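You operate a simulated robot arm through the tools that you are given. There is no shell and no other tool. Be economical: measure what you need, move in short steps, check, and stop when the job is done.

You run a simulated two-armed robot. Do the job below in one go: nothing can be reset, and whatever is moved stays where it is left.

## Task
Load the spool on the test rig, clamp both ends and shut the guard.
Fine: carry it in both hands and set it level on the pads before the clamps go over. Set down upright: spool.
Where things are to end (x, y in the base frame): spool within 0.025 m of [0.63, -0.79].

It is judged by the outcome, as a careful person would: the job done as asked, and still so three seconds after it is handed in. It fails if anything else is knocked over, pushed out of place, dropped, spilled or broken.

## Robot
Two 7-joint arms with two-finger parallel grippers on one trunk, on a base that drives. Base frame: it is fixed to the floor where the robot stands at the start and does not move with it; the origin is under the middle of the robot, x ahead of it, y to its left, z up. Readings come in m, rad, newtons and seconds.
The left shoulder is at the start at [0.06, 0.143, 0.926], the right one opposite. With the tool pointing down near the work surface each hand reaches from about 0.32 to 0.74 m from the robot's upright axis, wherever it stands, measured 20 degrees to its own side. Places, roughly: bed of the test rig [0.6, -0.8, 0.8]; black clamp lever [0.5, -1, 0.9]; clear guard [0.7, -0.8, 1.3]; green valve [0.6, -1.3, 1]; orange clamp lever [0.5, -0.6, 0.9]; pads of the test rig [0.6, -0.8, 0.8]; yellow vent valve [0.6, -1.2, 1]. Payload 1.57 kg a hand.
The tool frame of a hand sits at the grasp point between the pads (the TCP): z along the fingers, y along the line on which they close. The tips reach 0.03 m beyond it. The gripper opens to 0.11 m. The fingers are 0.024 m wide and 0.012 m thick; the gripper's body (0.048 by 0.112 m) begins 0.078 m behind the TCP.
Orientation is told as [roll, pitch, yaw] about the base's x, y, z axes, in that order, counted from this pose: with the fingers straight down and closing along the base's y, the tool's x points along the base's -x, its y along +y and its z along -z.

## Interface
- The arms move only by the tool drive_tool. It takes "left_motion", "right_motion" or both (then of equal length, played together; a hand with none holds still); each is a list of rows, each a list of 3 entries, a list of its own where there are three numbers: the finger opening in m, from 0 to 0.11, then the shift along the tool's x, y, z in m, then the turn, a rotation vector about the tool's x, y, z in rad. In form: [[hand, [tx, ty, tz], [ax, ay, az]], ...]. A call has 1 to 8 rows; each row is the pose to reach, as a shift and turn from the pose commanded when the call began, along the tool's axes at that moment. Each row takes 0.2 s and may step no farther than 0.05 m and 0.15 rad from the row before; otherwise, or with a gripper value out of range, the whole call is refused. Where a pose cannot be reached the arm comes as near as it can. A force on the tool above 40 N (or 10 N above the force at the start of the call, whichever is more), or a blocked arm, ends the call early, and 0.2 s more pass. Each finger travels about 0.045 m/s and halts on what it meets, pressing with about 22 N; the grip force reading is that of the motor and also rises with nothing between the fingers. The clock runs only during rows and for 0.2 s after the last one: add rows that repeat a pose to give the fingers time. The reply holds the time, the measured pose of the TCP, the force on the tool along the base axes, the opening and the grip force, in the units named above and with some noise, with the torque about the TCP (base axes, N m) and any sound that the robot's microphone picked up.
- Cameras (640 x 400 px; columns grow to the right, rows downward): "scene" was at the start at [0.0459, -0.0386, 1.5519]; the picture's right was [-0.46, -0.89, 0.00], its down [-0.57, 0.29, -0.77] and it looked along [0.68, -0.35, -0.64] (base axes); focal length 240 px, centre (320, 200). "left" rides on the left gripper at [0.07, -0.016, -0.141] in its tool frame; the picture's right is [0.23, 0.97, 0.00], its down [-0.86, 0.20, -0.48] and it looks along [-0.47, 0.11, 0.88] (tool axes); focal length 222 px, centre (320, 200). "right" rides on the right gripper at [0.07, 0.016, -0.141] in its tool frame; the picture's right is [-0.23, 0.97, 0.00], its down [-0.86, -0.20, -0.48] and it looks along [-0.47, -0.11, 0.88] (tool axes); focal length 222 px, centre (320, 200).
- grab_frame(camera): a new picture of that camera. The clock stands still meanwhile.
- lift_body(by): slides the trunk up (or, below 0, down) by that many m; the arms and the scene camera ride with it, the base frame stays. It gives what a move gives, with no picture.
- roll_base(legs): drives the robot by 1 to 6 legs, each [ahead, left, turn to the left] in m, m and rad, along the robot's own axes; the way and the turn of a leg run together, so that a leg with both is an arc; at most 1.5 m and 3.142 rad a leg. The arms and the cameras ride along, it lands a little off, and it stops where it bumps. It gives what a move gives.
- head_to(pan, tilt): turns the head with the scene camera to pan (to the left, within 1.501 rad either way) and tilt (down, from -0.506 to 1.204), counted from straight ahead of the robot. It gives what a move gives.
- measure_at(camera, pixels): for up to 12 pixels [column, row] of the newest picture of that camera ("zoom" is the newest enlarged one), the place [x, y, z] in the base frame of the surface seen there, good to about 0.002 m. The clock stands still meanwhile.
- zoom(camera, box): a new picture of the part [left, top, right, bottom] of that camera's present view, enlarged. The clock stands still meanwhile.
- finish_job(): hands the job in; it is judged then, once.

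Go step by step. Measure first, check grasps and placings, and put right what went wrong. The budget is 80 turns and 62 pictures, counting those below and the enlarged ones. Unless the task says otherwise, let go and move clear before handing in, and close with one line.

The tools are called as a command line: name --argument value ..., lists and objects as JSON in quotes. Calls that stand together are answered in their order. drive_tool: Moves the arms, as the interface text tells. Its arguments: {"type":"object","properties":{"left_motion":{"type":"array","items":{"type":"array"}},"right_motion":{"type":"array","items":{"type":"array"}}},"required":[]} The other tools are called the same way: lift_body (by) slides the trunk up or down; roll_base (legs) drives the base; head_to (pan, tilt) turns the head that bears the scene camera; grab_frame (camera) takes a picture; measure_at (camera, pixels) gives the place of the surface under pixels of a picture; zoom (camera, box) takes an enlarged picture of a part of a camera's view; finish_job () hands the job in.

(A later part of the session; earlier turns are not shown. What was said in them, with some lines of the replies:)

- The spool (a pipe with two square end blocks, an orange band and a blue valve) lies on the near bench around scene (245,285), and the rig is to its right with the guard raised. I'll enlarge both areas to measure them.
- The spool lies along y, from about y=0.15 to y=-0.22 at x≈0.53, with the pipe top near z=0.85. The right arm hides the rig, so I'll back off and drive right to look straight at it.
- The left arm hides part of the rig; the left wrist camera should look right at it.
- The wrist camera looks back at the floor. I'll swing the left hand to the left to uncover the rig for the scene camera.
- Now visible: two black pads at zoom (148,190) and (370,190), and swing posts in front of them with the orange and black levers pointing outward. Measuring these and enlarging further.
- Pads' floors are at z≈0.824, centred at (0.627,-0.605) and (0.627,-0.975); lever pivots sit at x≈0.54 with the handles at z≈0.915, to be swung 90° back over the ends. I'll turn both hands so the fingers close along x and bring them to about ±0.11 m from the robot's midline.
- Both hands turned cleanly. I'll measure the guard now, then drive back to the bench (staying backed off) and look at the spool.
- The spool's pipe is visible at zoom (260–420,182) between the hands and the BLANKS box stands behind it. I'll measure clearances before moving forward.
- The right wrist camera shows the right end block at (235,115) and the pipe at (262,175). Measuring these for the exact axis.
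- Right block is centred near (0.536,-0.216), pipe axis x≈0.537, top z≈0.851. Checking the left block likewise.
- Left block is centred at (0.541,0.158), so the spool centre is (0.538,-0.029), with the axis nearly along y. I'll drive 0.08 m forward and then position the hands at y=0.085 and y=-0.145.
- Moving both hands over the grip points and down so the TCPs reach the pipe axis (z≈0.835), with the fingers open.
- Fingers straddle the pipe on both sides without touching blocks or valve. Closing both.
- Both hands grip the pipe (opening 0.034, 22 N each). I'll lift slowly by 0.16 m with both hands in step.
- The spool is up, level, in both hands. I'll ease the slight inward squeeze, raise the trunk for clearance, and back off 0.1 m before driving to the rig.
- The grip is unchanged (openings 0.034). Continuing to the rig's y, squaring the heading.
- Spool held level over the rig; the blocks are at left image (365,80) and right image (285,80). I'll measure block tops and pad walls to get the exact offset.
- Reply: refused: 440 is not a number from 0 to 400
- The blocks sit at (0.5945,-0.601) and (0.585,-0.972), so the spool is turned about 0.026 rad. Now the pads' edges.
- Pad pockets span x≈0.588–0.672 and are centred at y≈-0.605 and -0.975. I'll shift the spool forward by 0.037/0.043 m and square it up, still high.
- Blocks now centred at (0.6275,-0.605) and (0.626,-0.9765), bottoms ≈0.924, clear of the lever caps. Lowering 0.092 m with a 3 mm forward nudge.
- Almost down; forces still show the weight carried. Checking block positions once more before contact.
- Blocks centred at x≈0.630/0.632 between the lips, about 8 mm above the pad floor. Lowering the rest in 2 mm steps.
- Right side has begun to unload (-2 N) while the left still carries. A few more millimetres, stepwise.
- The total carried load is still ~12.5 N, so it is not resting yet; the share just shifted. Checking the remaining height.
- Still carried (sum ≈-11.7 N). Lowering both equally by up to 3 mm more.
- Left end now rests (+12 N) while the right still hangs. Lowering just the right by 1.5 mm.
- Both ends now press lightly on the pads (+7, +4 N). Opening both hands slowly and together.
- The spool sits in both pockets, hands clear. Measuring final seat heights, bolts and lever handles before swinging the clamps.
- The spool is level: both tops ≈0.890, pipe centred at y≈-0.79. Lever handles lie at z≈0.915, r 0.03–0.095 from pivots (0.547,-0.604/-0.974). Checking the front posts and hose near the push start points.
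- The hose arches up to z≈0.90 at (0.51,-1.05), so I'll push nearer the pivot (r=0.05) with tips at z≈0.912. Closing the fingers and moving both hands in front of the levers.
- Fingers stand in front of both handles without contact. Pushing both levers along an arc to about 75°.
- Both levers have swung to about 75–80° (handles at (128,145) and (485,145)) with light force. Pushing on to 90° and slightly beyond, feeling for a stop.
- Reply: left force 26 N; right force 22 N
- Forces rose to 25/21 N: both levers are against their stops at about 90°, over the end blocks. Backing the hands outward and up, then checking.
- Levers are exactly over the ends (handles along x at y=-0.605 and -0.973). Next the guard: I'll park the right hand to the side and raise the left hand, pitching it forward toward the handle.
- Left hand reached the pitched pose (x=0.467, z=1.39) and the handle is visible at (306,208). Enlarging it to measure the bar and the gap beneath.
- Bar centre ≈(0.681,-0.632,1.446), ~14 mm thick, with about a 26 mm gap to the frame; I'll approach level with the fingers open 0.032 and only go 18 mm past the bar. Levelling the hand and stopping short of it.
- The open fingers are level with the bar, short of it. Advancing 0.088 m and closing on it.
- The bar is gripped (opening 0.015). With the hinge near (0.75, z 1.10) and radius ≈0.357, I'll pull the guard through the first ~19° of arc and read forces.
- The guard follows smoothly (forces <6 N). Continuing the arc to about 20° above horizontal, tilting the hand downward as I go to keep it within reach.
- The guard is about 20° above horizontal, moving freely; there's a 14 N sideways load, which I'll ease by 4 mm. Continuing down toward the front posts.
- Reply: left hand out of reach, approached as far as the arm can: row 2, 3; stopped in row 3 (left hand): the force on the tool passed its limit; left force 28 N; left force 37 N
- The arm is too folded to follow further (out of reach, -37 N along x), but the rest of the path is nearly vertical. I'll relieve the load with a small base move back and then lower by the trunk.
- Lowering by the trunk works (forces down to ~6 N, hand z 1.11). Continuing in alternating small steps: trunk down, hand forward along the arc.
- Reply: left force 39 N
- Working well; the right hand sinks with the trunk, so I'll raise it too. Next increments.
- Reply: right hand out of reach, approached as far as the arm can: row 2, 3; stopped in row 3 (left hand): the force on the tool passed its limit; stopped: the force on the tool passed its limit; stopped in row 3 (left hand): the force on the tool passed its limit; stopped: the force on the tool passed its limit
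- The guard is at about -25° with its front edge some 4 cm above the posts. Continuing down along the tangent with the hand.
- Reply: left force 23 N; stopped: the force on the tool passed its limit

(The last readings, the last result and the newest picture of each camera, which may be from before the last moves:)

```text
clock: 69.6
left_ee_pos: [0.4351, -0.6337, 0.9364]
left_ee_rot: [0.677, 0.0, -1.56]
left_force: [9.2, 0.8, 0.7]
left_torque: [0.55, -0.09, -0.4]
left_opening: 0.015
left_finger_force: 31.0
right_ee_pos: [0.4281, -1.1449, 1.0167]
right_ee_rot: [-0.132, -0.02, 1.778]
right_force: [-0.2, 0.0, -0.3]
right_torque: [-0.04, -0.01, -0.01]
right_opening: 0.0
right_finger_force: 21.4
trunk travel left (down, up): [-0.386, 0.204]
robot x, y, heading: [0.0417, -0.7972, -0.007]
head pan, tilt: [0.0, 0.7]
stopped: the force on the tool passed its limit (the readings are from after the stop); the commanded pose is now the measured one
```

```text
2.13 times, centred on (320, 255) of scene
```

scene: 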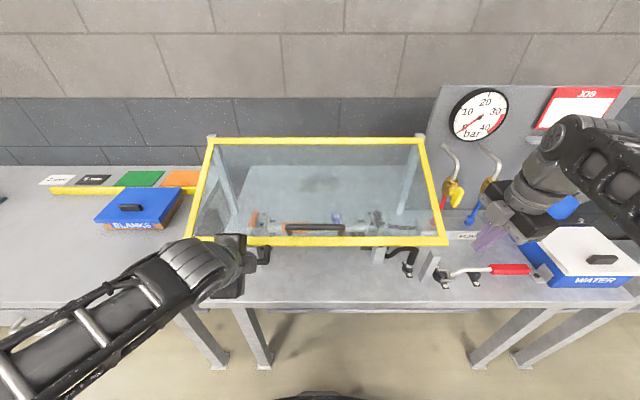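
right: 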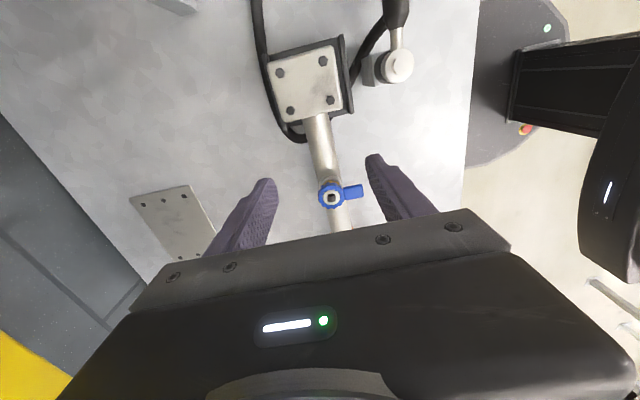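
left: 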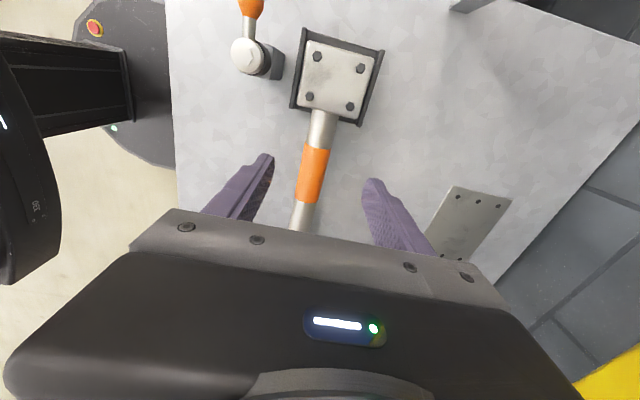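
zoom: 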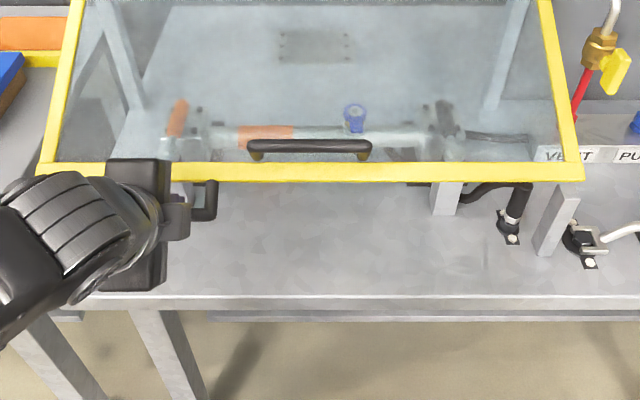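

The frame's front edge (row ~170) is close to the post at (565,195). Measuring the remaining gap.

measure_at --camera "zoom" --pixels '[[575, 172], [50, 168], [400, 172], [566, 193], [310, 145], [205, 185], [550, 20], [75, 30]]'

drive_tool --left_motion '[[0, [0, -0.001, 0.007], [0, 0, 0]], [0, [0, -0.002, 0.014], [0, 0, 0]], [0, [0, -0.003, 0.02], [0, 0, 0]], [0, [0, -0.003, 0.02], [0, 0, 0]]]'

```text
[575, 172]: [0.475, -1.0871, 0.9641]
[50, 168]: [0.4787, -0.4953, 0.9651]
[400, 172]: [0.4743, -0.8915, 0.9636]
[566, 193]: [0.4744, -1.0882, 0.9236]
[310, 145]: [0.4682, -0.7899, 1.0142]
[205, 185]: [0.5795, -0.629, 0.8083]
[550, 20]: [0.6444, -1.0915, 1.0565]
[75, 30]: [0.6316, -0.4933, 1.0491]
```

```text
clock: 70.6
left_ee_pos: [0.4441, -0.6355, 0.9182]
left_ee_rot: [0.672, -0.003, -1.561]
left_force: [8.3, -1.7, 4.2]
left_torque: [0.48, -0.09, -0.5]
left_opening: 0.0148
left_finger_force: 31.0
right_ee_pos: [0.4284, -1.1448, 1.0168]
right_ee_rot: [-0.129, -0.024, 1.777]
right_force: [1.0, 0.1, 0.3]
right_torque: [0.03, 0.0, -0.01]
right_opening: 0.0004
right_finger_force: 20.9
trunk travel left (down, up): [-0.386, 0.204]
robot x, y, heading: [0.047, -0.8025, 0.001]
head pan, tilt: [0.0, 0.7]
```

Another 18 mm down with light force. Continuing gently until it rests on the posts.

drive_tool --left_motion '[[0, [0, -0.001, 0.005], [0, 0, 0]], [0, [0, -0.002, 0.01], [0, 0, 0]], [0, [0, -0.003, 0.015], [0, 0, 0]], [0, [0, -0.003, 0.02], [0, 0, 0]], [0, [0, -0.003, 0.02], [0, 0, 0]]]'

zoom --camera "scene" --box '[170, 200, 470, 310]'

measure_at --camera "zoom" --pixels '[[575, 190], [575, 195], [575, 200], [50, 190], [400, 190], [400, 195]]'

```text
clock: 71.8
left_ee_pos: [0.4554, -0.6346, 0.9032]
left_ee_rot: [0.678, 0.0, -1.558]
left_force: [5.7, 0.4, 32.2]
left_torque: [0.53, 0.25, -0.43]
left_opening: 0.0149
left_finger_force: 30.8
right_ee_pos: [0.425, -1.146, 1.0175]
right_ee_rot: [-0.131, -0.024, 1.776]
right_force: [-0.2, -1.1, 0.2]
right_torque: [0.0, 0.0, 0.01]
right_opening: 0.0
right_finger_force: 21.1
trunk travel left (down, up): [-0.386, 0.204]
robot x, y, heading: [0.0433, -0.7997, 0.002]
head pan, tilt: [0.0, 0.7]
```

```text
2.13 times, centred on (320, 255) of scene
```

zoom: 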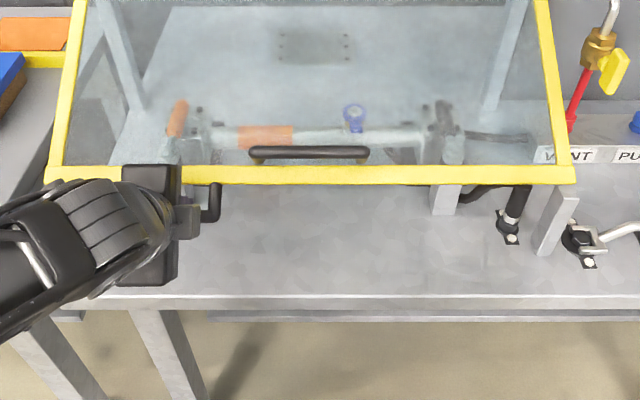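

```text
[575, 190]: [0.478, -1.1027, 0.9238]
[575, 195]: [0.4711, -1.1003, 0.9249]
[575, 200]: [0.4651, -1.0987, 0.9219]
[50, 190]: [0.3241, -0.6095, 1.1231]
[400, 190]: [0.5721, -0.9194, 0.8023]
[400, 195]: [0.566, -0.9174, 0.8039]
```

Upward reaction of 32 N: the guard rests on its posts at both sides. Releasing the handle gently and withdrawing along the tool axis.

drive_tool --left_motion '[[0, [0, 0, -0.003], [0, 0, 0]], [0.02, [0, 0, -0.003], [0, 0, 0]], [0.03, [0, 0, -0.003], [0, 0, 0]], [0.03, [0, 0, -0.003], [0, 0, 0]], [0.03, [0, 0, -0.02], [0, 0, 0]], [0.03, [0, 0, -0.05], [0, 0, 0]], [0.03, [0, 0, -0.08], [0, 0, 0]]]'

grab_frame --camera "scene"

```text
clock: 73.4
left_ee_pos: [0.4035, -0.6361, 0.9635]
left_ee_rot: [0.672, -0.001, -1.558]
left_force: [0.2, -0.5, -0.1]
left_torque: [-0.01, 0.0, -0.03]
left_opening: 0.0302
left_finger_force: 0.1
right_ee_pos: [0.4272, -1.1449, 1.0171]
right_ee_rot: [-0.132, -0.021, 1.778]
right_force: [-0.2, -0.1, -0.8]
right_torque: [0.0, -0.02, 0.0]
right_opening: 0.0
right_finger_force: 21.5
trunk travel left (down, up): [-0.386, 0.204]
robot x, y, heading: [0.0392, -0.8012, 0.002]
head pan, tilt: [0.0, 0.7]
```

```text
11 pictures are left
```

scene: 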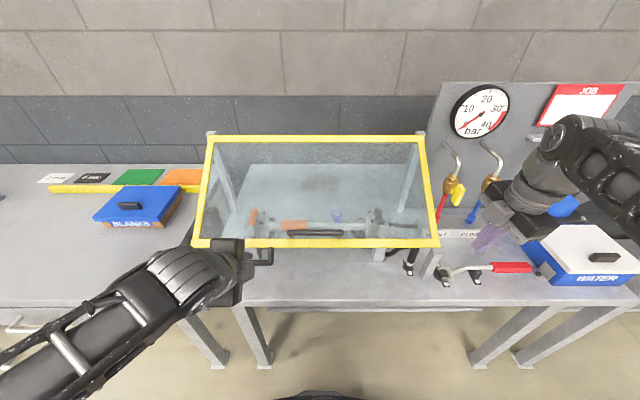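

The guard stays shut and the hand is free. Backing the robot away for a final check of guard, levers and spool.

roll_base --legs '[[-0.3, 0, 0]]'

zoom --camera "scene" --box '[180, 130, 480, 290]'

measure_at --camera "zoom" --pixels '[[320, 185], [100, 180], [540, 180], [320, 30]]'

```text
clock: 75.5
left_ee_pos: [0.1023, -0.635, 0.9627]
left_ee_rot: [0.673, -0.003, -1.562]
left_force: [-0.3, 0.6, -0.1]
left_torque: [-0.01, -0.05, -0.03]
left_opening: 0.0303
left_finger_force: 0.0
right_ee_pos: [0.1255, -1.1449, 1.0171]
right_ee_rot: [-0.131, -0.019, 1.772]
right_force: [-0.2, 0.0, -0.3]
right_torque: [-0.01, 0.0, 0.02]
right_opening: 0.0001
right_finger_force: 21.6
trunk travel left (down, up): [-0.386, 0.204]
robot x, y, heading: [-0.2569, -0.7989, -0.004]
head pan, tilt: [0.0, 0.7]
```

```text
2.13 times, centred on (330, 210) of scene
```

zoom: 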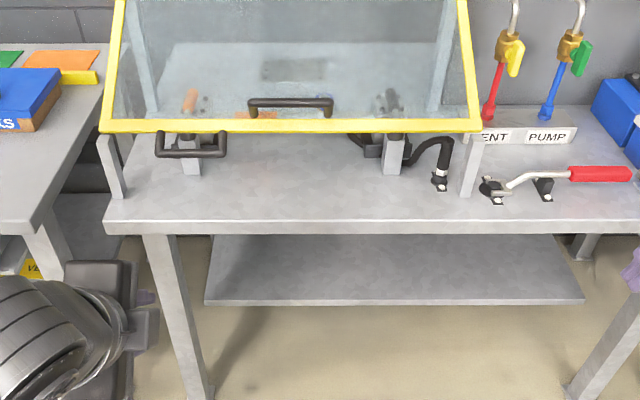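

```text
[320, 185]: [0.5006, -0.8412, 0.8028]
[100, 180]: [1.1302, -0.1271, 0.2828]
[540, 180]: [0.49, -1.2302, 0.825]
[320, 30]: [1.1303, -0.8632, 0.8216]
```

The guard rests on both front posts, both levers are still over the spool ends seen through the glass, and nothing else has moved. Handing in.

finish_job

```text
The job is handed in.
```

The job is done and handed in. The spool sits level on the rig pads at about (0.63, -0.79), both clamp levers are swung over its ends to their stops, and the guard is shut on its posts.
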